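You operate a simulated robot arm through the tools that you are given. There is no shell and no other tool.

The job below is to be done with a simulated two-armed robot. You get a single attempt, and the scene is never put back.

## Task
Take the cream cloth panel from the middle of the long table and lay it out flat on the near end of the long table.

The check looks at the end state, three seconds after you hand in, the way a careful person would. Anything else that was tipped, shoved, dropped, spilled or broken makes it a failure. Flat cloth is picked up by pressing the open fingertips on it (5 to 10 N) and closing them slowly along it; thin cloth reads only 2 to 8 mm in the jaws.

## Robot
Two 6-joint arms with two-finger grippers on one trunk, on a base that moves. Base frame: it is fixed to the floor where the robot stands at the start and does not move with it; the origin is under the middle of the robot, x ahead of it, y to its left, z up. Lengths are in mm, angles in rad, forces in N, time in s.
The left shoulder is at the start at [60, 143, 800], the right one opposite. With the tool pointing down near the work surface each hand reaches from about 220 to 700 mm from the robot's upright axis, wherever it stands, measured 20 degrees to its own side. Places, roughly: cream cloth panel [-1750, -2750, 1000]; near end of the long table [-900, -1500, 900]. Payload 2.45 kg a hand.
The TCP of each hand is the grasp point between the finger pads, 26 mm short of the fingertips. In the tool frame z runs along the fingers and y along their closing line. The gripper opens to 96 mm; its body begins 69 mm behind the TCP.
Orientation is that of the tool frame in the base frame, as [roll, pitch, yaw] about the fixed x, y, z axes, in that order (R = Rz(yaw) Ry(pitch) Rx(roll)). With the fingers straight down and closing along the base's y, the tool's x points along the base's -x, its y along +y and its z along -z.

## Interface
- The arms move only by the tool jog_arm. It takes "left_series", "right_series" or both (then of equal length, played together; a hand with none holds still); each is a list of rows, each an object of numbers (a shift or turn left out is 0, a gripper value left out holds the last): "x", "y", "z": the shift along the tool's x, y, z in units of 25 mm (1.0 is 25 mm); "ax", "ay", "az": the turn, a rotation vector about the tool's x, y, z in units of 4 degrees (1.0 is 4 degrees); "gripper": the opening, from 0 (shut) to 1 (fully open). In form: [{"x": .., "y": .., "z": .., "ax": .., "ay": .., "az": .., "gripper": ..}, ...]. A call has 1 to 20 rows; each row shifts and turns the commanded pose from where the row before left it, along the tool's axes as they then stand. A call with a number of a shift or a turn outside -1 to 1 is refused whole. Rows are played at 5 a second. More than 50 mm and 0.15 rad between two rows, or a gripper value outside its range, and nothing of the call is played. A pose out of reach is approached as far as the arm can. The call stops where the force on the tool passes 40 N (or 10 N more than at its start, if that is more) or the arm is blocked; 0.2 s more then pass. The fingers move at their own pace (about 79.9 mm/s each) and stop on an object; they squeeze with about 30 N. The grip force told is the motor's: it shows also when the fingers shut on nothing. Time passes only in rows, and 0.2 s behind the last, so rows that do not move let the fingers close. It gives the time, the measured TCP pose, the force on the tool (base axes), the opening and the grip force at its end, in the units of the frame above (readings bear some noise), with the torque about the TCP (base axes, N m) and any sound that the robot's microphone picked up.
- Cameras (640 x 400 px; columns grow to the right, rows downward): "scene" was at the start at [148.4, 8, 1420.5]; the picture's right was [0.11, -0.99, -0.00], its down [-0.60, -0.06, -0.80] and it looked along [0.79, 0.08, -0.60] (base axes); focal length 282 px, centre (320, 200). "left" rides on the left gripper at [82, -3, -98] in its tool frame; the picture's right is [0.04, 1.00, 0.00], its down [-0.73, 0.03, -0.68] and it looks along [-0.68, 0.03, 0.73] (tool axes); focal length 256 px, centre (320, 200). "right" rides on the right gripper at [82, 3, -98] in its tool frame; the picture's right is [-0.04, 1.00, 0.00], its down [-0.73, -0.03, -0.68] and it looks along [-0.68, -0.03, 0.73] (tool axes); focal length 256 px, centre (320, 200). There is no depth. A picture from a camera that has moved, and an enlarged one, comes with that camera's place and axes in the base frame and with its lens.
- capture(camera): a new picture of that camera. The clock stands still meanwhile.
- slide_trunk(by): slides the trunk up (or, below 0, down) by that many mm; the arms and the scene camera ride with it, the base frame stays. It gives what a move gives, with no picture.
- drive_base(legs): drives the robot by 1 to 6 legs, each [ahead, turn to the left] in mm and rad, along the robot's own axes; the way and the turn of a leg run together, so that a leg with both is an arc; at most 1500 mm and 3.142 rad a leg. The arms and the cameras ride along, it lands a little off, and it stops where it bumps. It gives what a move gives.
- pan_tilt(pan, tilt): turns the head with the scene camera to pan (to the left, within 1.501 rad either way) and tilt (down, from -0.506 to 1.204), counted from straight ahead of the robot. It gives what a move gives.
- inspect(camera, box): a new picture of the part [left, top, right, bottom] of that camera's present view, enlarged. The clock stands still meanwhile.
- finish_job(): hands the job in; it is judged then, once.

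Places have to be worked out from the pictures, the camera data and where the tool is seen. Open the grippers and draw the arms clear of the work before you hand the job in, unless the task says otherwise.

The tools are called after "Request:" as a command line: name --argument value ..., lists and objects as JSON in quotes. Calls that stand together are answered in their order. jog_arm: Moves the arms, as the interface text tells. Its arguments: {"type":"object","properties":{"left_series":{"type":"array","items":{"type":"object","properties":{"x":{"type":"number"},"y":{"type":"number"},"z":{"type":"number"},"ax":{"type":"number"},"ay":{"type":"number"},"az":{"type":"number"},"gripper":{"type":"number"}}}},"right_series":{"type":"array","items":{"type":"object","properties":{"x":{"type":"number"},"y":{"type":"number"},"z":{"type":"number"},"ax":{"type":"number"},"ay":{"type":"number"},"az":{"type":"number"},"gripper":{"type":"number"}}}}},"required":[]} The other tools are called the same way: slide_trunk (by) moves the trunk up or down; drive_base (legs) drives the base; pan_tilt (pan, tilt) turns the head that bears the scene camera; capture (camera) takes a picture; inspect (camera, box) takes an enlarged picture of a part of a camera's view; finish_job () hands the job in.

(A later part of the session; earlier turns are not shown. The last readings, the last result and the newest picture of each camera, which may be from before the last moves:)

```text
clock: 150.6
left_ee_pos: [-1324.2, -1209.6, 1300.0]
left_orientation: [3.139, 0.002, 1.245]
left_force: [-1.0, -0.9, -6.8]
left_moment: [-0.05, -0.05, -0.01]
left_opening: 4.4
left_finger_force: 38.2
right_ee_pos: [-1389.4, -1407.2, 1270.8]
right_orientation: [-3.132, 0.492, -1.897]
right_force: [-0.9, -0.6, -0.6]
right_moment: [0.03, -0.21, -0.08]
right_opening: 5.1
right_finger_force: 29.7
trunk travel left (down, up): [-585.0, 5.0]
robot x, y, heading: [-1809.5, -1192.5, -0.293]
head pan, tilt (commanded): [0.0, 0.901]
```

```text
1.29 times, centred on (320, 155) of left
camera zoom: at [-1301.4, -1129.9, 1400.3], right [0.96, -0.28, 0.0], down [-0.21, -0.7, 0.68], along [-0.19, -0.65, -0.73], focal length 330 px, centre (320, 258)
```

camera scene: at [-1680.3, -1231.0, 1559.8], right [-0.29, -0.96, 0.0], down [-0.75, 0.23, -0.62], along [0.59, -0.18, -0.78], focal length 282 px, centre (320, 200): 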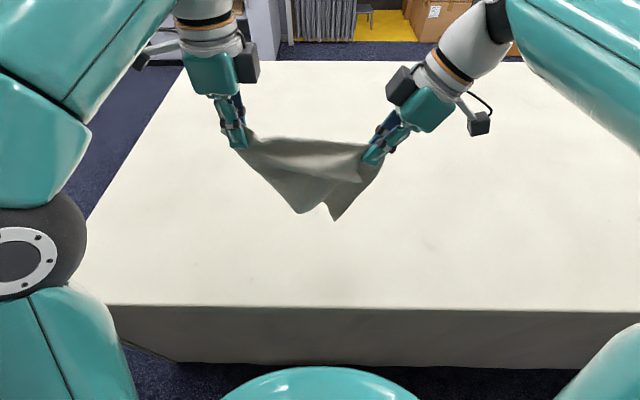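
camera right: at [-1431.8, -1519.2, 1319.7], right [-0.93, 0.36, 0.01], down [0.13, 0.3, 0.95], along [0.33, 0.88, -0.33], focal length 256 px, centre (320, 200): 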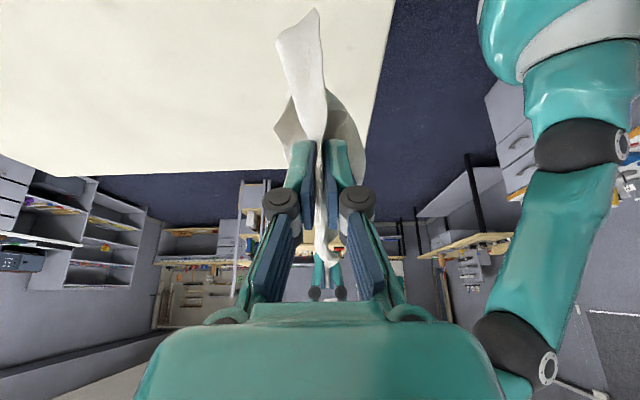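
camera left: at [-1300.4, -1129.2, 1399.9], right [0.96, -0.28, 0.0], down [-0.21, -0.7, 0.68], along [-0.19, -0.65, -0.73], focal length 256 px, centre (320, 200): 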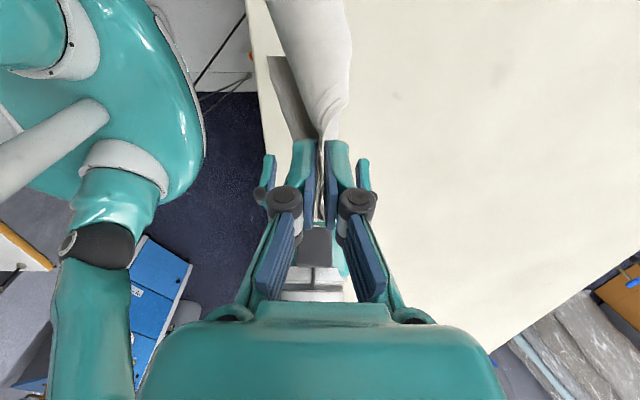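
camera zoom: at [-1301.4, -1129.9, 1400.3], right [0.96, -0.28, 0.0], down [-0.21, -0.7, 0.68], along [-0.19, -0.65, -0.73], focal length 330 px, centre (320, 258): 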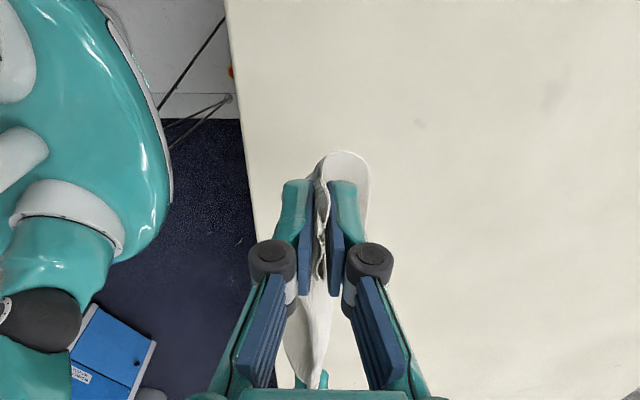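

The cloth may still be moving. I'll set the right hand upright again, which lets it settle, and look again.

Request:
jog_arm --right_series '[{"ay": 1}, {"ay": 1}, {"ay": 1}, {"ay": 1}, {"ay": 1}, {"ay": 1}, {"ay": 1}, {}, {}, {}]'

Request:
capture --camera "scene"

Request:
inspect --camera "scene" --box '[200, 80, 420, 240]'

```text
clock: 152.8
left_ee_pos: [-1322.6, -1209.6, 1301.2]
left_orientation: [3.139, 0.0, 1.245]
left_force: [1.1, -1.1, 1.0]
left_moment: [0.04, 0.0, 0.0]
left_opening: 0.8
left_finger_force: 26.4
right_ee_pos: [-1390.0, -1406.8, 1269.8]
right_orientation: [-3.134, 0.002, -1.9]
right_force: [1.0, -1.1, 0.2]
right_moment: [-0.01, 0.02, 0.01]
right_opening: 3.8
right_finger_force: 26.6
trunk travel left (down, up): [-585.0, 5.0]
robot x, y, heading: [-1810.3, -1191.3, -0.294]
head pan, tilt (commanded): [0.0, 0.901]
```

```text
taken
camera scene: at [-1680.0, -1230.6, 1559.8], right [-0.29, -0.96, 0.0], down [-0.75, 0.23, -0.62], along [0.59, -0.18, -0.78], focal length 282 px, centre (320, 200)
```

scene: 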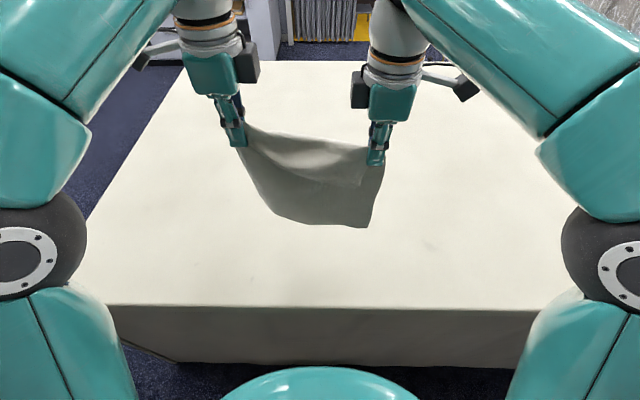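

```text
2.50 times, centred on (310, 160) of scene
camera zoom: at [-1680.0, -1230.6, 1559.8], right [-0.29, -0.96, 0.0], down [-0.75, 0.23, -0.62], along [0.59, -0.18, -0.78], focal length 704 px, centre (345, 300)
```

zoom: 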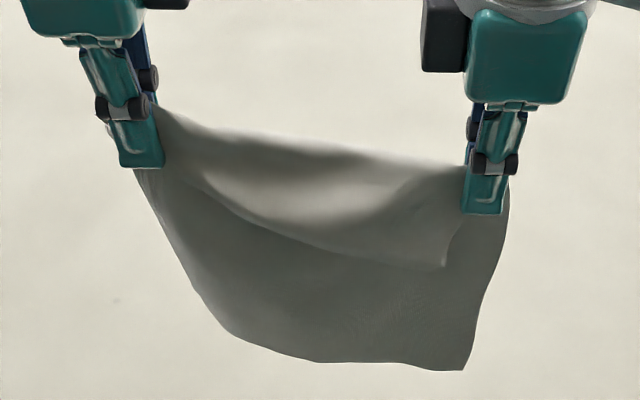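

Now it has settled: a narrow triangular flap of the hem is folded over toward me near the right hand. I'll check from the hand cameras to understand where each hand grips.

Request:
capture --camera "left"

Request:
capture --camera "right"

Request:
pan_tilt --pan 0.0 --tilt 0.6

Request:
inspect --camera "scene" --box '[180, 100, 460, 360]'

```text
taken
camera left: at [-1301.1, -1129.6, 1400.1], right [0.96, -0.28, 0.0], down [-0.21, -0.7, 0.68], along [-0.19, -0.65, -0.73], focal length 256 px, centre (320, 200)
```

left: 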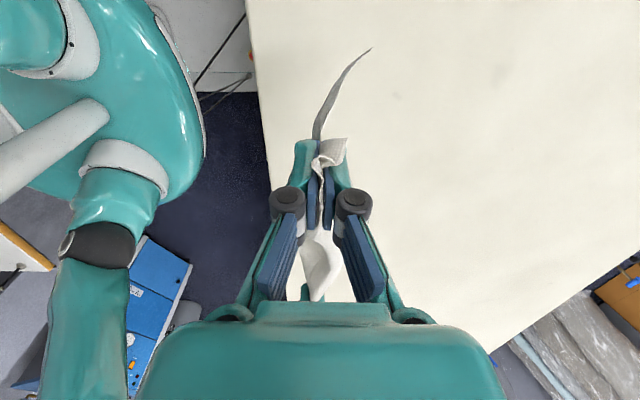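

```text
taken
camera right: at [-1421.0, -1483.7, 1369.1], right [-0.93, 0.36, -0.01], down [0.26, 0.68, 0.68], along [0.25, 0.63, -0.73], focal length 256 px, centre (320, 200)
```

right: 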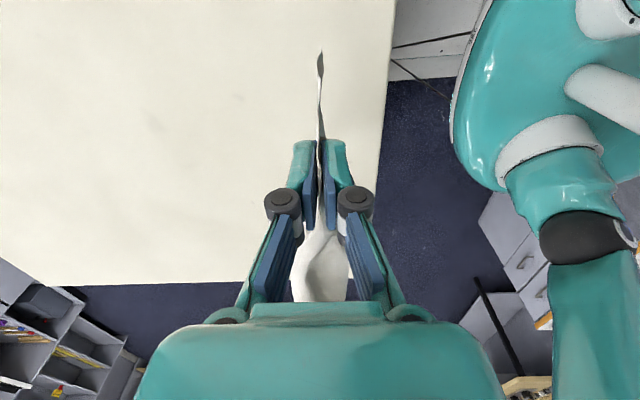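

```text
clock: 153.6
left_ee_pos: [-1323.9, -1209.7, 1301.2]
left_orientation: [3.137, 0.003, 1.246]
left_force: [0.1, -0.3, -0.4]
left_moment: [-0.04, 0.01, 0.02]
left_opening: 4.6
left_finger_force: 37.0
right_ee_pos: [-1390.8, -1405.9, 1269.6]
right_orientation: [-3.135, 0.003, -1.899]
right_force: [0.8, 0.0, -0.7]
right_moment: [0.01, -0.05, -0.01]
right_opening: 2.7
right_finger_force: 28.0
trunk travel left (down, up): [-585.0, 5.0]
robot x, y, heading: [-1809.7, -1185.5, -0.287]
head pan, tilt (commanded): [0.0, 0.6]
```

```text
1.54 times, centred on (320, 230) of scene
camera zoom: at [-1667.4, -1234.3, 1584.5], right [-0.29, -0.96, 0.0], down [-0.54, 0.16, -0.82], along [0.79, -0.24, -0.57], focal length 433 px, centre (320, 154)
```

zoom: 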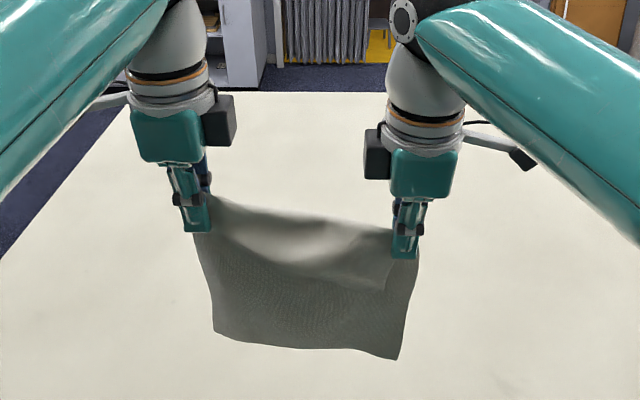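

The sheet hangs nearly rectangular, with only a 30-70 mm strip of the near hem flopped over at the front, so I can lay it far edge first and fix the near hem afterwards. I'll now tilt both hands forward together and move them about 200 mm further over the table.

Request:
jog_arm --left_series '[{"ax": -1, "y": 0.5}, {"ax": -1, "y": 0.5, "z": 0.035}, {"ax": -1, "y": 0.495, "z": 0.07}, {"ax": -1, "y": 0.49, "z": 0.104}, {"ax": -1, "y": 0.48, "z": 0.138}, {"ax": -1, "y": 0.47, "z": 0.17}, {"ax": -1, "y": 0.457, "z": 0.2}, {"ax": -1, "y": 0.44, "z": 0.235}, {"y": 0.6, "z": 0.375}, {"y": 0.6, "z": 0.375}, {"y": 0.6, "z": 0.375}, {"y": 0.6, "z": 0.375}, {"y": 0.6, "z": 0.375}]' --right_series '[{"ax": 1, "y": -0.5}, {"ax": 1, "y": -0.5, "z": 0.035}, {"ax": 1, "y": -0.495, "z": 0.07}, {"ax": 1, "y": -0.49, "z": 0.104}, {"ax": 1, "y": -0.48, "z": 0.138}, {"ax": 1, "y": -0.47, "z": 0.17}, {"ax": 1, "y": -0.457, "z": 0.2}, {"ax": 1, "y": -0.44, "z": 0.235}, {"y": -0.6, "z": 0.375}, {"y": -0.6, "z": 0.375}, {"y": -0.6, "z": 0.375}, {"y": -0.6, "z": 0.375}, {"y": -0.6, "z": 0.375}]'

Request:
capture --camera "scene"

```text
clock: 156.4
left_ee_pos: [-1144.6, -1271.0, 1300.5]
left_orientation: [2.582, 0.002, 1.247]
left_force: [0.0, -0.4, 0.6]
left_moment: [-0.02, 0.08, 0.01]
left_opening: 2.1
left_finger_force: 27.6
right_ee_pos: [-1211.7, -1467.1, 1269.7]
right_orientation: [-2.581, 0.004, -1.898]
right_force: [0.6, -0.3, -0.9]
right_moment: [-0.01, 0.06, 0.01]
right_opening: 4.5
right_finger_force: 28.9
trunk travel left (down, up): [-585.0, 5.0]
robot x, y, heading: [-1811.2, -1192.8, -0.293]
head pan, tilt (commanded): [0.0, 0.6]
```

```text
taken
camera scene: at [-1665.2, -1235.3, 1584.3], right [-0.29, -0.96, 0.0], down [-0.54, 0.16, -0.82], along [0.79, -0.24, -0.57], focal length 282 px, centre (320, 200)
```

scene: 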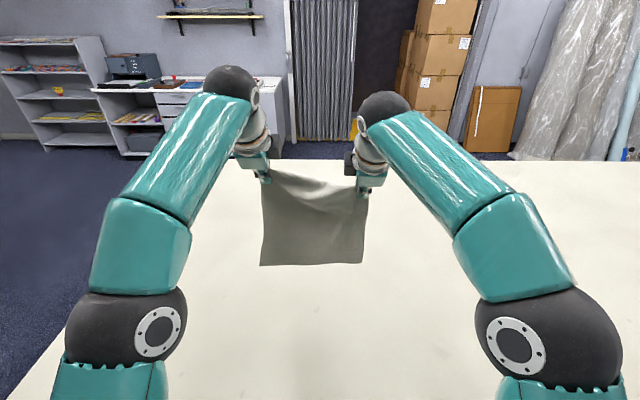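

The tilted hands reach 660 mm with room to spare and the cloth hangs as a clean rectangle. I'll go another 120 mm forward while lowering about 60 mm, to lay the panel as far onto the table as possible.

Request:
jog_arm --left_series '[{"y": 0.37, "z": 0.7}, {"y": 0.37, "z": 0.7}, {"y": 0.37, "z": 0.7}, {"y": 0.37, "z": 0.7}, {"y": 0.37, "z": 0.7}, {"y": 0.37, "z": 0.7}, {"y": 0.37, "z": 0.7}, {}, {}]' --right_series '[{"y": -0.415, "z": 0.63}, {"y": -0.415, "z": 0.63}, {"y": -0.415, "z": 0.63}, {"y": -0.415, "z": 0.63}, {"y": -0.415, "z": 0.63}, {"y": -0.415, "z": 0.63}, {"y": -0.415, "z": 0.63}, {}, {}]'

Request:
capture --camera "scene"

Request:
capture --camera "left"

Request:
capture --camera "right"

```text
clock: 158.4
left_ee_pos: [-1081.7, -1295.0, 1200.4]
left_orientation: [2.578, 0.002, 1.247]
left_force: [0.3, -0.4, 0.2]
left_moment: [0.04, 0.07, -0.02]
left_opening: 4.1
left_finger_force: 37.1
left hand out of reach, approached as far as the arm can: row 1, 2, 3, 4, 5, 6, 7
right_ee_pos: [-1145.4, -1489.2, 1207.2]
right_orientation: [-2.579, 0.004, -1.899]
right_force: [0.8, 0.7, -0.7]
right_moment: [0.01, -0.01, -0.03]
right_opening: 0.6
right_finger_force: 27.2
right hand out of reach, approached as far as the arm can: row 3, 4, 5, 6, 7
trunk travel left (down, up): [-585.0, 5.0]
robot x, y, heading: [-1810.8, -1188.8, -0.29]
head pan, tilt (commanded): [0.0, 0.6]
```

```text
taken
camera scene: at [-1666.5, -1234.5, 1584.4], right [-0.29, -0.96, 0.0], down [-0.54, 0.16, -0.82], along [0.79, -0.24, -0.57], focal length 282 px, centre (320, 200)
```

scene: 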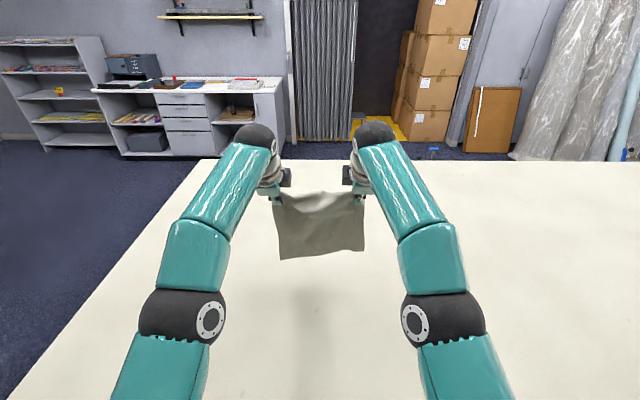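

```text
taken
camera left: at [-1108.8, -1199.6, 1282.1], right [0.81, -0.23, 0.53], down [-0.55, -0.59, 0.59], along [0.18, -0.78, -0.61], focal length 256 px, centre (320, 200)
```

left: 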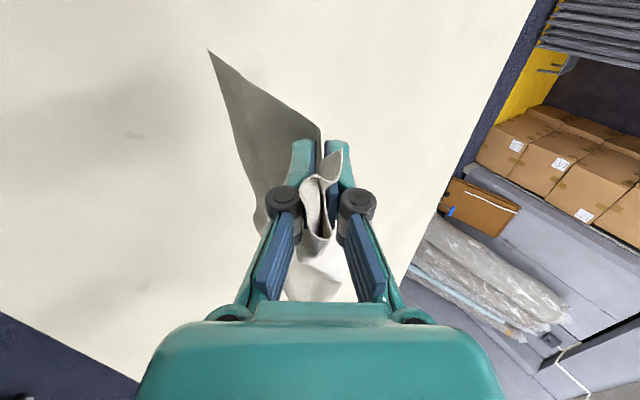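

```text
taken
camera right: at [-1224.6, -1550.3, 1289.2], right [-0.79, 0.31, -0.53], down [-0.08, 0.8, 0.59], along [0.61, 0.51, -0.6], focal length 256 px, centre (320, 200)
```

right: 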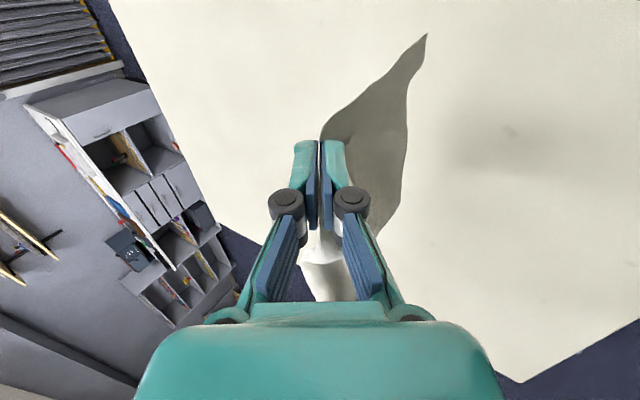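

Maximum reach is about 725 mm; the lower hem hangs just above the table near 750 mm ahead. I'll lower 40 mm to set the far edge on the table, then come back and down at 45 degrees while untilting the hands, so the panel lays itself out.

Request:
jog_arm --left_series '[{"y": -0.212, "z": 0.339}, {"y": -0.212, "z": 0.339}, {"y": -0.212, "z": 0.339}, {"y": -0.212, "z": 0.339}, {"ax": 1, "y": -0.661, "z": 0.153}, {"ax": 1, "y": -0.649, "z": 0.199}, {"ax": 1, "y": -0.634, "z": 0.243}, {"ax": 1, "y": -0.615, "z": 0.287}, {}]' --right_series '[{"y": 0.212, "z": 0.339}, {"y": 0.212, "z": 0.339}, {"y": 0.212, "z": 0.339}, {"y": 0.212, "z": 0.339}, {"ax": -1, "y": 0.661, "z": 0.153}, {"ax": -1, "y": 0.649, "z": 0.199}, {"ax": -1, "y": 0.634, "z": 0.243}, {"ax": -1, "y": 0.615, "z": 0.287}, {}]'

Request:
capture --camera "scene"

Request:
capture --camera "left"

Request:
capture --camera "right"

```text
clock: 160.4
left_ee_pos: [-1128.1, -1281.1, 1112.9]
left_orientation: [2.86, 0.001, 1.247]
left_force: [0.5, 0.2, -1.9]
left_moment: [0.01, 0.02, 0.01]
left_opening: 2.6
left_finger_force: 26.0
right_ee_pos: [-1189.6, -1476.7, 1115.4]
right_orientation: [-2.856, 0.003, -1.899]
right_force: [-0.1, 0.4, 0.8]
right_moment: [0.01, -0.06, -0.01]
right_opening: 4.2
right_finger_force: 26.6
trunk travel left (down, up): [-585.0, 5.0]
robot x, y, heading: [-1812.9, -1192.0, -0.286]
head pan, tilt (commanded): [0.0, 0.6]
```

```text
taken
camera scene: at [-1667.2, -1234.2, 1584.5], right [-0.29, -0.96, 0.0], down [-0.54, 0.16, -0.82], along [0.79, -0.24, -0.57], focal length 282 px, centre (320, 200)
```

scene: 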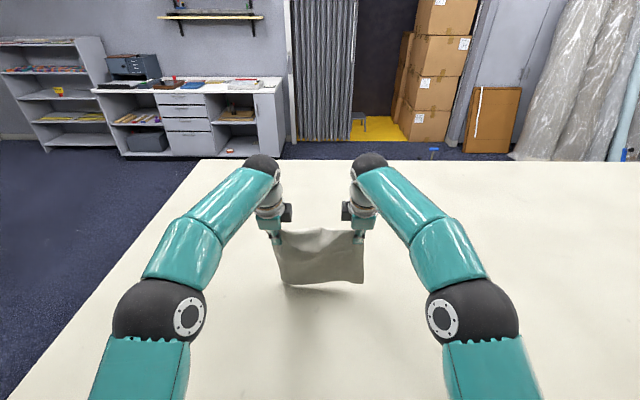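

```text
taken
camera left: at [-1131.0, -1192.2, 1206.9], right [0.92, -0.27, 0.28], down [-0.38, -0.64, 0.66], along [0.0, -0.72, -0.7], focal length 256 px, centre (320, 200)
```

left: 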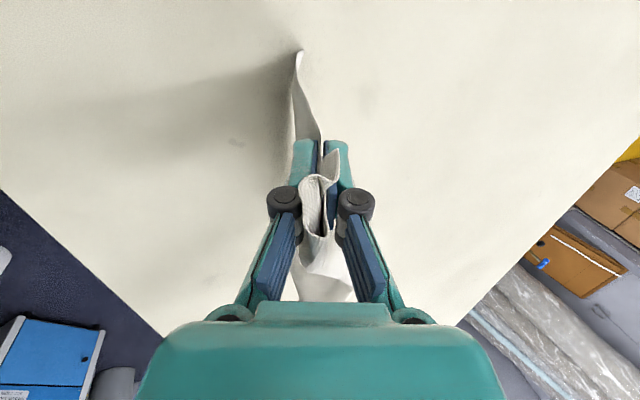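

```text
taken
camera right: at [-1245.2, -1544.6, 1211.4], right [-0.9, 0.35, -0.28], down [0.08, 0.74, 0.66], along [0.44, 0.57, -0.69], focal length 256 px, centre (320, 200)
```

right: 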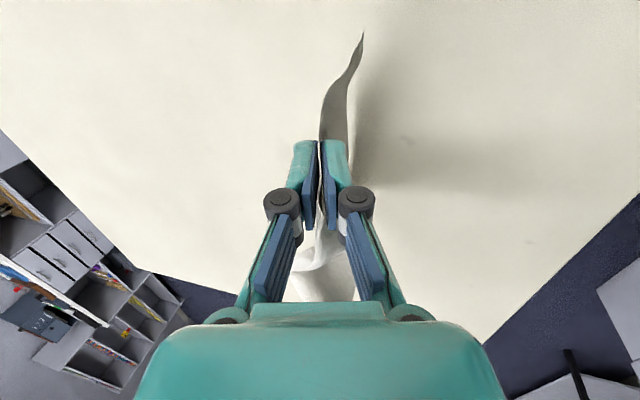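

The far edge is just meeting the table at about 720 mm ahead. I'll continue the back-and-down motion for another 144 mm and finish untilting the hands.

Request:
jog_arm --left_series '[{"ax": 1, "y": -0.594, "z": 0.329}, {"ax": 1, "y": -0.569, "z": 0.37}, {"ax": 1, "y": -0.542, "z": 0.409}, {"ax": 1, "y": -0.512, "z": 0.445}, {"y": -0.48, "z": 0.48}, {"y": -0.48, "z": 0.48}, {"y": -0.48, "z": 0.48}, {"y": -0.48, "z": 0.48}, {"y": -0.48, "z": 0.48}, {}]' --right_series '[{"ax": -1, "y": 0.594, "z": 0.329}, {"ax": -1, "y": 0.569, "z": 0.37}, {"ax": -1, "y": 0.542, "z": 0.409}, {"ax": -1, "y": 0.512, "z": 0.445}, {"y": 0.48, "z": 0.48}, {"y": 0.48, "z": 0.48}, {"y": 0.48, "z": 0.48}, {"y": 0.48, "z": 0.48}, {"y": 0.48, "z": 0.48}, {}]'

Request:
capture --camera "scene"

Request:
capture --camera "left"

Request:
capture --camera "right"

```text
clock: 162.6
left_ee_pos: [-1227.8, -1248.6, 1004.8]
left_orientation: [3.137, 0.002, 1.249]
left_force: [-0.2, -0.1, -0.7]
left_moment: [0.0, 0.04, 0.0]
left_opening: 3.8
left_finger_force: 37.4
right_ee_pos: [-1291.6, -1438.3, 1006.7]
right_orientation: [-3.137, 0.004, -1.897]
right_force: [1.5, 0.2, -3.2]
right_moment: [0.01, 0.03, 0.0]
right_opening: 4.4
right_finger_force: 26.2
trunk travel left (down, up): [-585.0, 5.0]
robot x, y, heading: [-1810.4, -1189.3, -0.292]
head pan, tilt (commanded): [0.0, 0.6]
```

```text
taken
camera scene: at [-1667.0, -1234.3, 1584.5], right [-0.29, -0.96, 0.0], down [-0.54, 0.16, -0.82], along [0.79, -0.24, -0.57], focal length 282 px, centre (320, 200)
```

scene: 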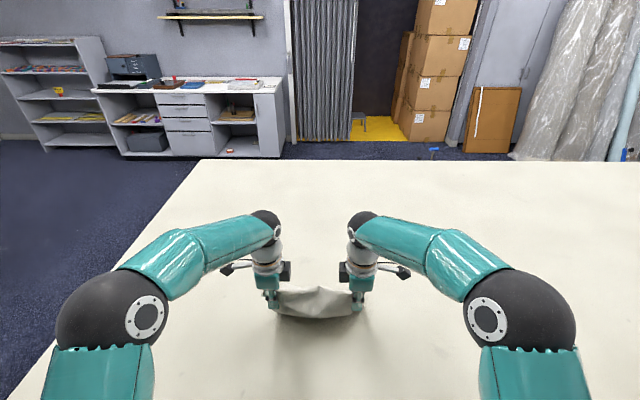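

```text
taken
camera left: at [-1204.8, -1168.1, 1103.7], right [0.96, -0.28, 0.0], down [-0.21, -0.7, 0.68], along [-0.19, -0.65, -0.73], focal length 256 px, centre (320, 200)
```

left: 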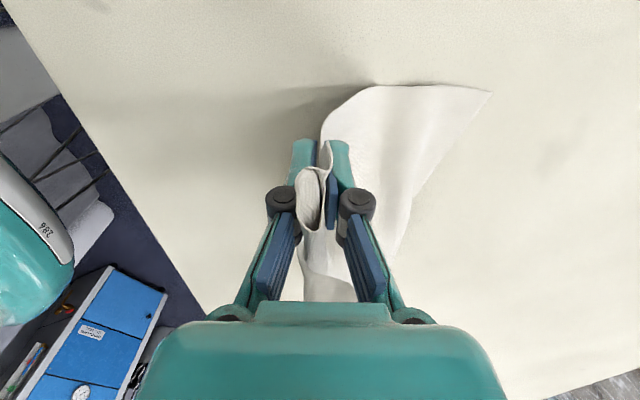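

```text
taken
camera right: at [-1322.2, -1515.4, 1107.0], right [-0.93, 0.36, -0.01], down [0.26, 0.68, 0.68], along [0.25, 0.63, -0.73], focal length 256 px, centre (320, 200)
```

right: 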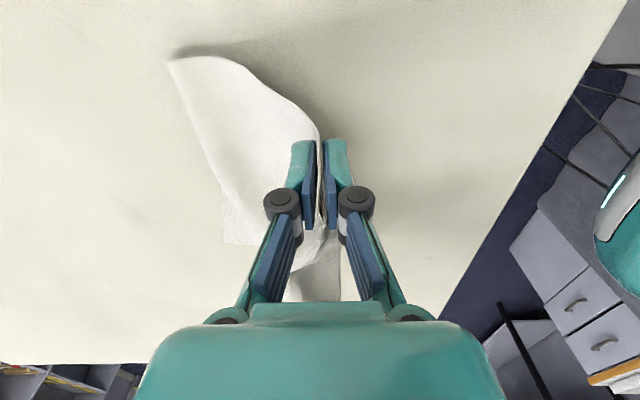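

The far edge lies flat on the table at about 705-720 mm ahead. Now I'll lower straight down with a slight forward drift, so that the flopped near-hem strip lies out toward me instead of tucking under, and then release.

Request:
jog_arm --left_series '[{"z": 0.48}, {"z": 0.48}, {"z": 0.48}, {"y": 0.2, "z": 0.4}, {"y": 0.4, "z": 0.4}, {"y": 0.4, "z": 0.4}, {"y": 0.4, "z": 0.4}, {"y": 0.3, "z": 0.3}, {}]' --right_series '[{"z": 0.48}, {"z": 0.48}, {"z": 0.48}, {"y": -0.2, "z": 0.4}, {"y": -0.4, "z": 0.4}, {"y": -0.4, "z": 0.4}, {"y": -0.4, "z": 0.4}, {"y": -0.3, "z": 0.3}, {}]'

Request:
capture --camera "left"

Request:
capture --camera "right"

Request:
inspect --camera "scene" --box '[220, 220, 420, 380]'

```text
clock: 164.6
left_ee_pos: [-1187.4, -1259.3, 920.7]
left_orientation: [3.141, 0.002, 1.245]
left_force: [-1.5, 0.5, -1.1]
left_moment: [-0.03, -0.07, -0.04]
left_opening: 1.9
left_finger_force: 27.3
right_ee_pos: [-1251.3, -1452.8, 924.0]
right_orientation: [-3.136, 0.003, -1.898]
right_force: [-0.4, -0.5, -4.0]
right_moment: [0.02, 0.0, -0.03]
right_opening: 3.5
right_finger_force: 25.1
trunk travel left (down, up): [-585.0, 5.0]
robot x, y, heading: [-1814.9, -1189.7, -0.292]
head pan, tilt (commanded): [0.0, 0.6]
```

```text
taken
camera left: at [-1165.3, -1179.6, 1019.6], right [0.96, -0.28, 0.0], down [-0.21, -0.7, 0.68], along [-0.19, -0.65, -0.73], focal length 256 px, centre (320, 200)
```

left: 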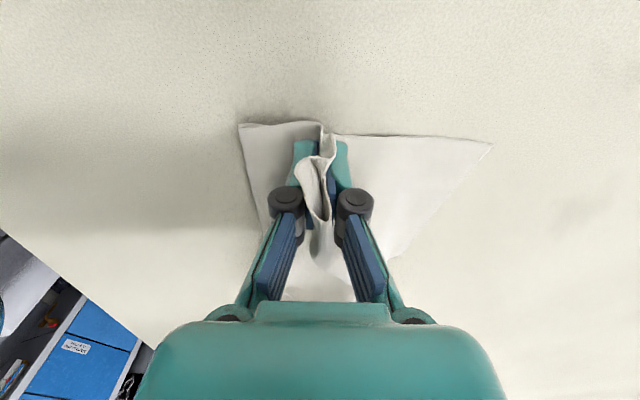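

```text
taken
camera right: at [-1281.2, -1530.0, 1024.4], right [-0.93, 0.36, -0.01], down [0.26, 0.68, 0.68], along [0.25, 0.63, -0.73], focal length 256 px, centre (320, 200)
```

right: 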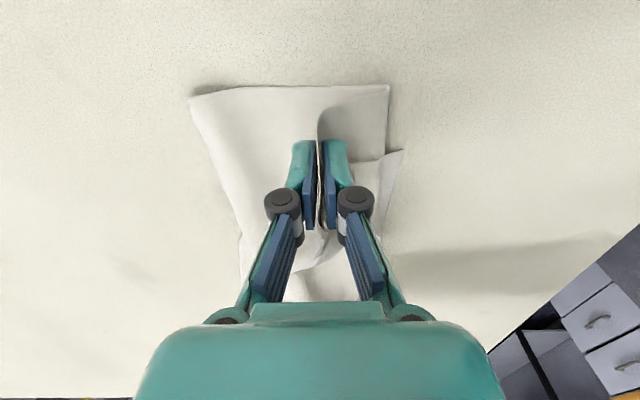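

```text
2.50 times, centred on (320, 300) of scene
camera zoom: at [-1667.5, -1234.2, 1584.5], right [-0.29, -0.96, 0.0], down [-0.54, 0.16, -0.82], along [0.79, -0.24, -0.57], focal length 704 px, centre (320, -50)
```

zoom: 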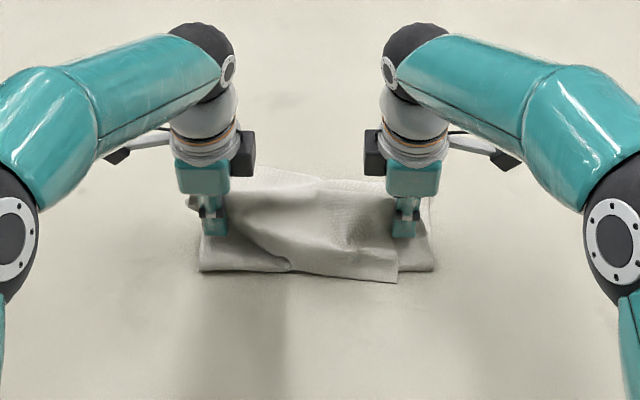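

The far part lies flat, and the surplus has formed one pleat under the hem strip near 575 mm, with the hem strip itself on top and toward me. I'll release both hands gently and raise them to see how the cloth rests.

Request:
jog_arm --left_series '[{"gripper": 0.1}, {"gripper": 0.2}, {"gripper": 0.3}, {"gripper": 0.4}, {}, {"z": -0.5}, {"z": -0.8}, {"z": -1}, {"z": -1}, {"z": -1}, {"z": -1}]' --right_series '[{"gripper": 0.1}, {"gripper": 0.2}, {"gripper": 0.3}, {"gripper": 0.4}, {}, {"z": -0.5}, {"z": -0.8}, {"z": -1}, {"z": -1}, {"z": -1}, {"z": -1}]'

Request:
capture --camera "left"

Request:
capture --camera "right"

Request:
inspect --camera "scene" --box '[220, 220, 420, 380]'

```text
clock: 167.0
left_ee_pos: [-1191.8, -1257.5, 1054.0]
left_orientation: [3.138, 0.001, 1.249]
left_force: [0.3, 0.7, -0.4]
left_moment: [0.02, 0.05, 0.02]
left_opening: 38.3
left_finger_force: 0.2
right_ee_pos: [-1250.3, -1454.6, 1058.4]
right_orientation: [-3.136, 0.005, -1.899]
right_force: [0.1, -0.3, -0.1]
right_moment: [0.03, -0.02, 0.0]
right_opening: 38.3
right_finger_force: 0.0
trunk travel left (down, up): [-585.0, 5.0]
robot x, y, heading: [-1812.4, -1191.8, -0.288]
head pan, tilt (commanded): [0.0, 0.6]
```

```text
taken
camera left: at [-1168.3, -1177.0, 1153.6], right [0.96, -0.28, 0.0], down [-0.21, -0.7, 0.68], along [-0.19, -0.65, -0.73], focal length 256 px, centre (320, 200)
```

left: 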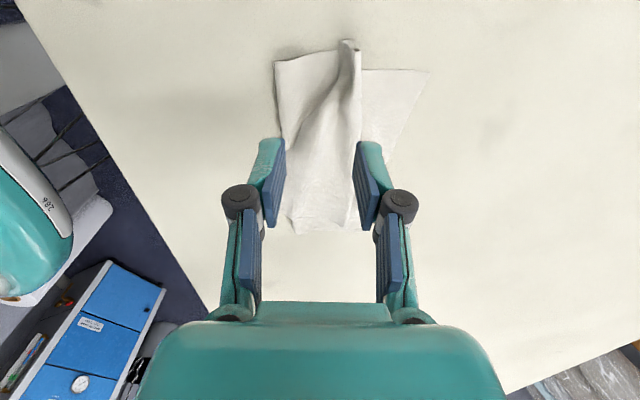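

```text
taken
camera right: at [-1280.4, -1532.0, 1157.9], right [-0.93, 0.36, -0.01], down [0.26, 0.68, 0.68], along [0.25, 0.63, -0.73], focal length 256 px, centre (320, 200)
```

right: 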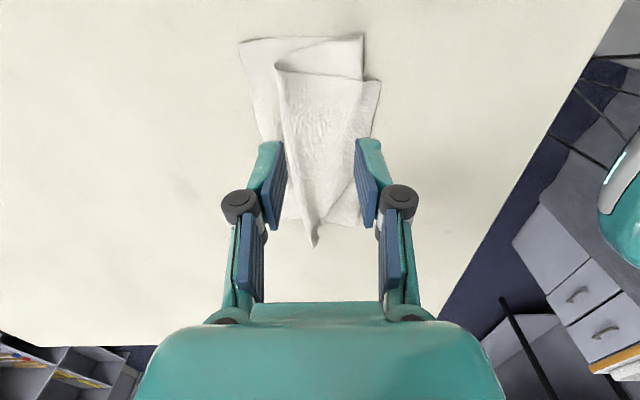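

```text
2.50 times, centred on (320, 300) of scene
camera zoom: at [-1667.3, -1234.2, 1584.5], right [-0.29, -0.96, 0.0], down [-0.54, 0.16, -0.82], along [0.79, -0.24, -0.57], focal length 704 px, centre (320, -50)
```

zoom: 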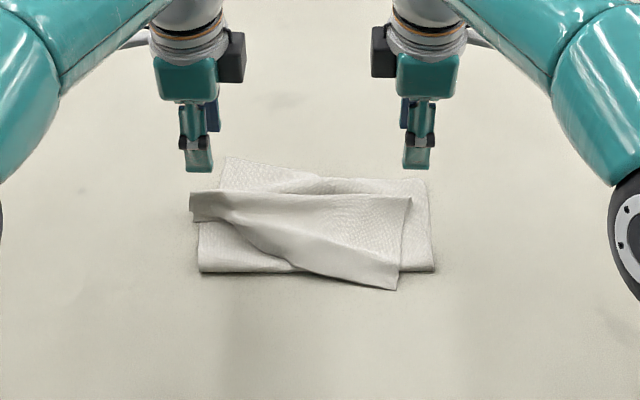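

The cloth rests as a Z-fold: far part flat, one pleat, and the hem strip on top with its corners toward me. Before regrasping the hem corners I'll edge the base 30 mm closer for more reach, and then look closely.

Request:
drive_base --legs '[[30, 0]]'

Request:
pan_tilt --pan 0.0 --tilt 0.75

Request:
inspect --camera "left" --box '[240, 20, 460, 250]'

Request:
inspect --camera "right" --box '[210, 20, 410, 260]'

Request:
inspect --camera "scene" --box '[240, 180, 400, 320]'

```text
clock: 167.9
left_ee_pos: [-1159.7, -1267.9, 1053.2]
left_orientation: [-3.141, 0.0, 1.243]
left_force: [1.0, -0.7, -0.5]
left_moment: [0.03, 0.07, -0.05]
left_opening: 38.7
left_finger_force: 0.1
right_ee_pos: [-1220.3, -1464.0, 1055.8]
right_orientation: [-3.138, 0.004, -1.901]
right_force: [0.4, -0.4, 0.3]
right_moment: [0.02, 0.05, 0.04]
right_opening: 38.3
right_finger_force: 0.0
trunk travel left (down, up): [-585.0, 5.0]
robot x, y, heading: [-1780.0, -1198.3, -0.291]
head pan, tilt (commanded): [0.0, 0.6]
```

```text
clock: 168.6
left_ee_pos: [-1161.3, -1267.3, 1054.0]
left_orientation: [3.14, 0.004, 1.245]
left_force: [0.1, 0.1, 0.3]
left_moment: [0.03, -0.01, 0.01]
left_opening: 38.2
left_finger_force: 0.1
right_ee_pos: [-1220.3, -1464.2, 1056.9]
right_orientation: [-3.137, 0.002, -1.9]
right_force: [0.1, 0.4, 0.4]
right_moment: [-0.02, -0.01, 0.01]
right_opening: 38.3
right_finger_force: 0.1
trunk travel left (down, up): [-585.0, 5.0]
robot x, y, heading: [-1782.6, -1200.9, -0.294]
head pan, tilt (commanded): [0.0, 0.75]
```

```text
1.74 times, centred on (350, 135) of left
camera zoom: at [-1139.2, -1186.8, 1153.4], right [0.96, -0.28, 0.0], down [-0.21, -0.7, 0.68], along [-0.19, -0.65, -0.73], focal length 445 px, centre (268, 313)
```

zoom: 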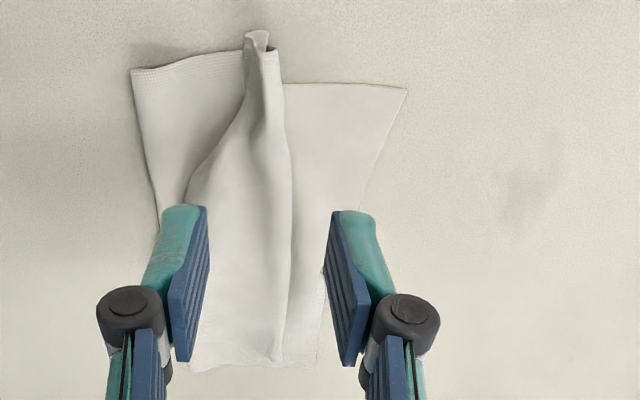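

```text
1.67 times, centred on (310, 140) of right
camera zoom: at [-1251.7, -1541.2, 1157.6], right [-0.93, 0.36, -0.01], down [0.26, 0.68, 0.68], along [0.25, 0.63, -0.73], focal length 427 px, centre (337, 300)
```

zoom: 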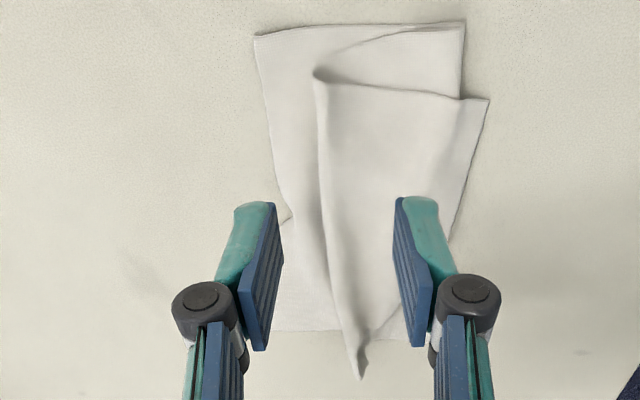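

```text
2.86 times, centred on (320, 250) of scene
camera zoom: at [-1643.6, -1241.5, 1571.7], right [-0.29, -0.96, 0.0], down [-0.65, 0.2, -0.73], along [0.7, -0.21, -0.68], focal length 805 px, centre (320, 57)
```

zoom: 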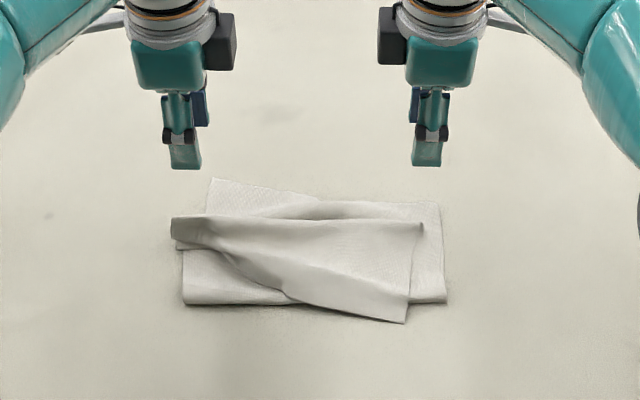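

Corner B of the hem lies on top at about 522 mm ahead, 80 mm right of... in my frame [522, -80], and the other hem end is a crumpled tip near [622, 148]. I'll bring the right hand over corner B for a surface pinch, stopping just above it.

Request:
jog_arm --right_series '[{"x": -0.4, "y": 0.9, "gripper": 0.35}, {"x": -0.4, "y": 0.9}, {"x": -0.4, "y": 0.9}, {"z": 1}, {"z": 1}, {"z": 1}, {"z": 1}, {"z": 1}, {}]'

Request:
capture --camera "right"

Request:
inspect --camera "scene" --box '[240, 180, 400, 320]'

```text
clock: 170.6
left_ee_pos: [-1162.7, -1266.9, 1054.7]
left_orientation: [3.141, 0.004, 1.244]
left_force: [-0.1, 0.0, -0.5]
left_moment: [0.01, 0.0, 0.01]
left_opening: 38.4
left_finger_force: 0.0
right_ee_pos: [-1273.6, -1412.8, 932.5]
right_orientation: [-3.136, 0.003, -1.898]
right_force: [0.1, 0.1, 0.1]
right_moment: [0.02, 0.01, 0.01]
right_opening: 33.6
right_finger_force: 0.0
trunk travel left (down, up): [-585.0, 5.0]
robot x, y, heading: [-1785.9, -1202.1, -0.297]
head pan, tilt (commanded): [0.0, 0.75]
```

```text
taken
camera right: at [-1303.9, -1489.7, 1031.7], right [-0.93, 0.36, -0.01], down [0.26, 0.68, 0.68], along [0.25, 0.63, -0.73], focal length 256 px, centre (320, 200)
```

right: 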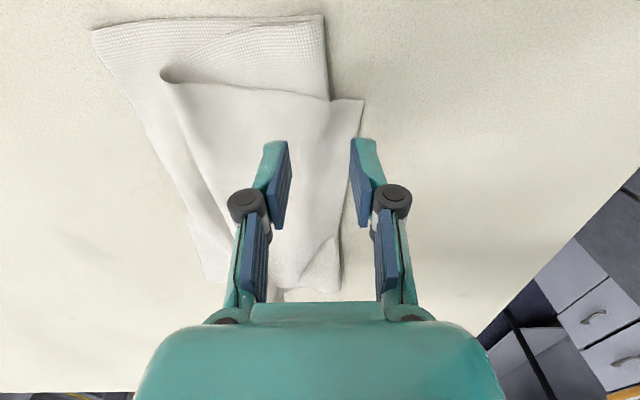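

```text
2.86 times, centred on (320, 250) of scene
camera zoom: at [-1643.4, -1241.5, 1571.6], right [-0.29, -0.96, 0.0], down [-0.65, 0.2, -0.73], along [0.7, -0.21, -0.68], focal length 805 px, centre (320, 57)
```

zoom: 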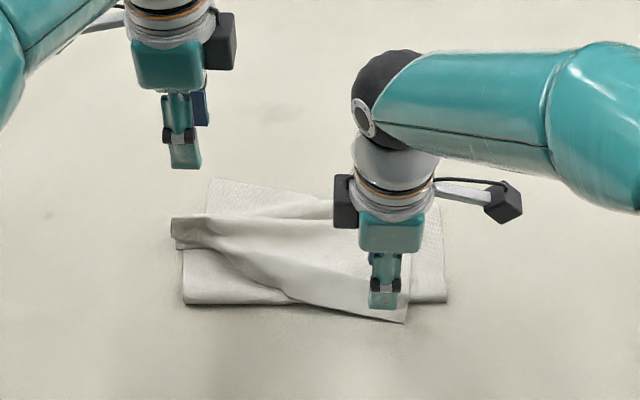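

Corner B is about 25 mm outside the right TCP in both directions, which suits a pinch. I'll shift 8 mm forward, lower to just above the cloth, and press gently in small steps.

Request:
jog_arm --right_series '[{"y": -0.32, "z": 0.3}, {"z": 0.3}, {"z": 0.12}, {"z": 0.08}, {"z": 0.08}, {}]'

Request:
inspect --camera "right" --box '[200, 60, 440, 210]'

```text
clock: 172.0
left_ee_pos: [-1161.6, -1266.9, 1052.8]
left_orientation: [3.141, 0.002, 1.245]
left_force: [-0.5, 0.1, 0.1]
left_moment: [0.0, -0.01, -0.02]
left_opening: 38.4
left_finger_force: 0.1
right_ee_pos: [-1265.3, -1415.9, 911.7]
right_orientation: [-3.137, 0.004, -1.899]
right_force: [0.4, -0.3, -0.1]
right_moment: [0.04, -0.02, 0.01]
right_opening: 33.7
right_finger_force: 0.0
trunk travel left (down, up): [-585.0, 5.0]
robot x, y, heading: [-1779.8, -1195.9, -0.292]
head pan, tilt (commanded): [0.0, 0.75]
```

```text
2.67 times, centred on (320, 135) of right
camera zoom: at [-1296.1, -1493.1, 1010.6], right [-0.93, 0.36, -0.01], down [0.26, 0.68, 0.68], along [0.25, 0.63, -0.73], focal length 683 px, centre (320, 373)
```

zoom: 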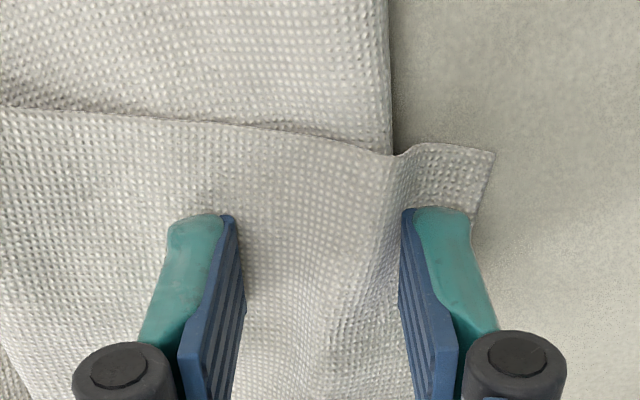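

The view shows the fingers just above the hem strip near the corner. I'll lower a further 3 mm to get pressing contact.

Request:
jog_arm --right_series '[{"z": 0.06}, {"z": 0.06}, {}]'

```text
clock: 172.8
left_ee_pos: [-1161.7, -1266.5, 1054.3]
left_orientation: [3.141, 0.002, 1.245]
left_force: [-0.1, 0.3, -0.6]
left_moment: [-0.01, 0.0, -0.01]
left_opening: 38.3
left_finger_force: 0.0
right_ee_pos: [-1265.7, -1415.9, 906.7]
right_orientation: [-3.135, 0.003, -1.901]
right_force: [0.1, 0.9, 3.4]
right_moment: [0.02, -0.04, -0.01]
right_opening: 33.8
right_finger_force: 0.0
trunk travel left (down, up): [-585.0, 5.0]
robot x, y, heading: [-1783.9, -1203.0, -0.29]
head pan, tilt (commanded): [0.0, 0.75]
```

Light contact of 3.4 N at z 907. I'll press 1 mm more and close slowly.

Request:
jog_arm --right_series '[{"z": 0.05}, {"gripper": 0.33}, {"gripper": 0.31}, {"gripper": 0.29}, {"gripper": 0.27}, {"gripper": 0.25}, {"gripper": 0.23}, {"gripper": 0.21}, {"gripper": 0.19}, {"gripper": 0.17}]'

Request:
inspect --camera "right" --box '[200, 60, 440, 210]'

```text
clock: 175.0
left_ee_pos: [-1162.6, -1266.7, 1054.6]
left_orientation: [3.139, 0.001, 1.245]
left_force: [0.6, 1.0, -0.4]
left_moment: [-0.01, -0.01, -0.01]
left_opening: 38.3
left_finger_force: 0.0
right_ee_pos: [-1264.9, -1415.9, 908.6]
right_orientation: [-3.134, 0.004, -1.901]
right_force: [4.8, -0.9, 21.9]
right_moment: [-0.14, -0.31, 0.01]
right_opening: 17.2
right_finger_force: 1.1
trunk travel left (down, up): [-585.0, 5.0]
robot x, y, heading: [-1779.5, -1198.2, -0.295]
head pan, tilt (commanded): [0.0, 0.75]
```

```text
2.67 times, centred on (320, 135) of right
camera zoom: at [-1297.0, -1492.8, 1007.0], right [-0.93, 0.36, -0.01], down [0.26, 0.68, 0.68], along [0.25, 0.63, -0.73], focal length 683 px, centre (320, 373)
```

zoom: 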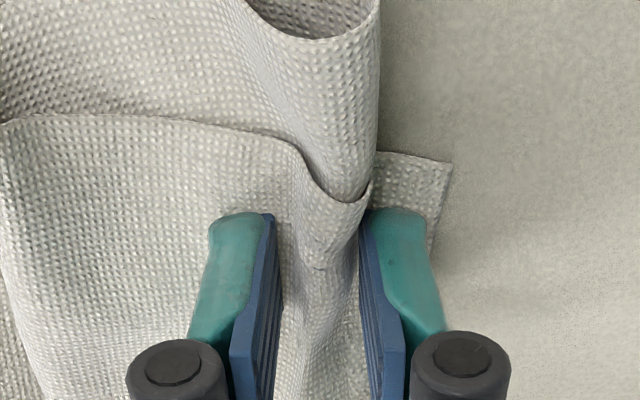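

The rear finger is dragging the pleat below along with the hem strip, so this pinch would catch several layers. I'll open, lift clear, and rotate the right hand so that it can pinch sideways on the single-layer overhang of the hem.

Request:
jog_arm --right_series '[{"gripper": 0.25}, {"gripper": 0.35, "z": -0.2}, {"z": -0.8}, {"z": -1}, {"z": -1}, {"z": -1}, {"az": 1}, {"az": 1}, {"az": 1}, {"az": 1}, {"az": 1}, {"az": 1}, {"az": 1}, {"az": 1}, {"az": 1}, {"az": 1}, {"az": 1}, {"az": 1}]'

Request:
jog_arm --right_series '[{"az": 1}, {"az": 1}, {"az": 1}, {"az": 1}, {"az": 1}, {"az": 1}, {"az": 1}, {"az": 1}, {"az": 1}, {"az": 1}, {"az": 0.5}]'

Request:
capture --camera "right"

Request:
inspect --camera "scene" --box '[240, 180, 400, 320]'

```text
clock: 178.8
left_ee_pos: [-1161.2, -1267.0, 1053.1]
left_orientation: [3.139, 0.002, 1.244]
left_force: [0.7, -0.8, 0.7]
left_moment: [-0.02, 0.03, -0.01]
left_opening: 38.5
left_finger_force: 0.0
right_ee_pos: [-1266.1, -1416.0, 1007.0]
right_orientation: [-3.14, 0.007, -2.736]
right_force: [0.4, 0.4, 0.4]
right_moment: [0.0, 0.0, -0.01]
right_opening: 33.5
right_finger_force: 0.0
trunk travel left (down, up): [-585.0, 5.0]
robot x, y, heading: [-1780.7, -1199.4, -0.291]
head pan, tilt (commanded): [0.0, 0.75]
```

```text
clock: 181.2
left_ee_pos: [-1160.7, -1267.0, 1054.8]
left_orientation: [3.141, 0.001, 1.244]
left_force: [1.1, -0.8, -0.3]
left_moment: [0.0, 0.01, -0.02]
left_opening: 38.7
left_finger_force: 0.0
right_ee_pos: [-1267.0, -1415.8, 1005.7]
right_orientation: [3.139, 0.005, 2.81]
right_force: [-0.5, 0.3, 0.4]
right_moment: [0.0, 0.03, 0.0]
right_opening: 33.6
right_finger_force: 0.0
trunk travel left (down, up): [-585.0, 5.0]
robot x, y, heading: [-1783.4, -1205.5, -0.294]
head pan, tilt (commanded): [0.0, 0.75]
```

```text
taken
camera right: at [-1343.8, -1388.0, 1105.6], right [0.36, 0.93, 0.0], down [0.68, -0.27, 0.68], along [0.64, -0.24, -0.73], focal length 256 px, centre (320, 200)
```

right: 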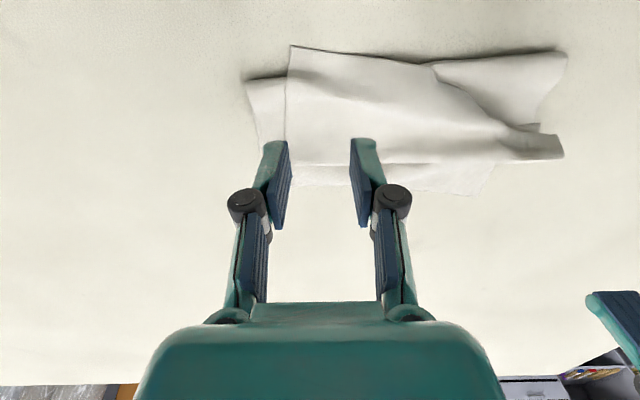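

```text
2.86 times, centred on (320, 250) of scene
camera zoom: at [-1643.1, -1241.6, 1571.6], right [-0.29, -0.96, 0.0], down [-0.65, 0.2, -0.73], along [0.7, -0.21, -0.68], focal length 805 px, centre (320, 57)
```

zoom: 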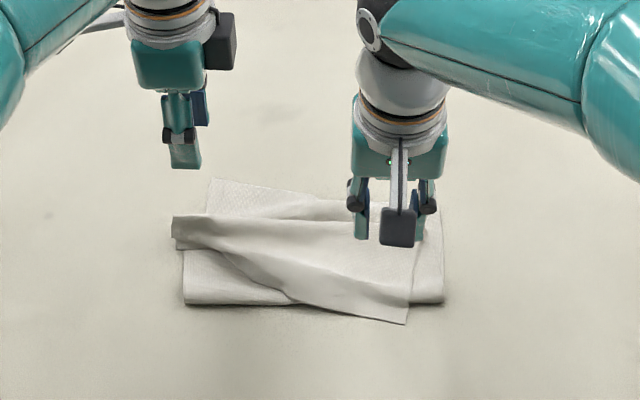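

From the robot side the hem strip's corner B is clear at [519, -76] with a 20 mm single-layer overhang toward me. I'll align the right fingers along that overhang and lower to just above it.

Request:
jog_arm --right_series '[{"az": 1, "x": 0.46, "y": 0.22}, {"az": 1, "x": 0.46, "y": 0.22}, {"z": 1}, {"z": 1}, {"z": 1}, {"z": 0.5}, {}]'

Request:
capture --camera "right"

```text
clock: 182.8
left_ee_pos: [-1161.2, -1266.9, 1055.0]
left_orientation: [3.138, 0.003, 1.244]
left_force: [-0.2, -0.7, 0.0]
left_moment: [0.02, 0.0, -0.01]
left_opening: 38.2
left_finger_force: 0.1
right_ee_pos: [-1283.9, -1398.9, 918.1]
right_orientation: [3.137, 0.004, 2.672]
right_force: [-0.8, 0.1, 0.5]
right_moment: [0.03, 0.04, -0.06]
right_opening: 33.7
right_finger_force: 0.1
trunk travel left (down, up): [-585.0, 5.0]
robot x, y, heading: [-1784.0, -1199.6, -0.296]
head pan, tilt (commanded): [0.0, 0.75]
```

```text
taken
camera right: at [-1357.1, -1359.8, 1016.9], right [0.49, 0.87, 0.0], down [0.64, -0.36, 0.68], along [0.6, -0.33, -0.73], focal length 256 px, centre (320, 200)
```

right: 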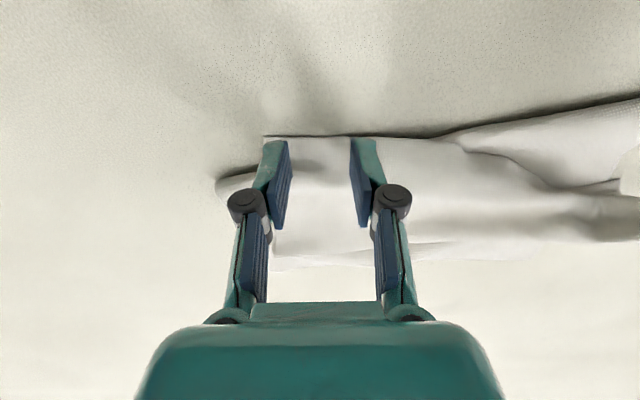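

The fingertips are right over the hem overhang. I'll lower 8 mm and then press in small steps.

Request:
jog_arm --right_series '[{"z": 0.2}, {"z": 0.15}, {"z": 0.08}, {}]'

Request:
inspect --camera "right" --box '[200, 60, 440, 210]'

```text
clock: 183.8
left_ee_pos: [-1162.4, -1266.8, 1053.7]
left_orientation: [3.14, 0.002, 1.243]
left_force: [-0.3, 0.5, 0.0]
left_moment: [0.0, 0.0, 0.02]
left_opening: 38.4
left_finger_force: 0.0
right_ee_pos: [-1286.2, -1398.2, 907.5]
right_orientation: [3.138, 0.005, 2.671]
right_force: [-0.2, 0.4, 1.1]
right_moment: [0.03, 0.0, -0.04]
right_opening: 34.0
right_finger_force: 0.3
trunk travel left (down, up): [-585.0, 5.0]
robot x, y, heading: [-1782.5, -1195.4, -0.295]
head pan, tilt (commanded): [0.0, 0.75]
```

```text
2.67 times, centred on (320, 135) of right
camera zoom: at [-1357.0, -1358.9, 1007.1], right [0.49, 0.87, 0.0], down [0.64, -0.36, 0.68], along [0.6, -0.33, -0.73], focal length 683 px, centre (320, 373)
```

zoom: 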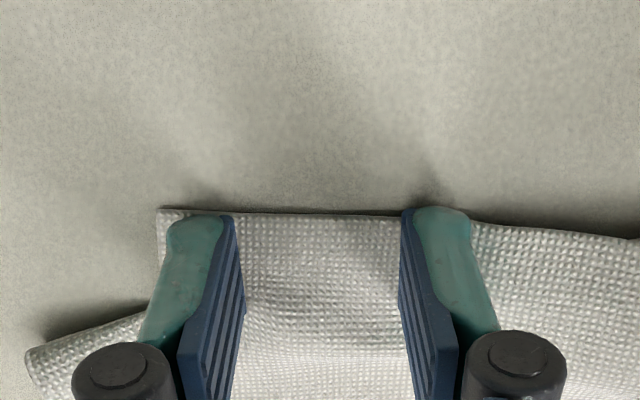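

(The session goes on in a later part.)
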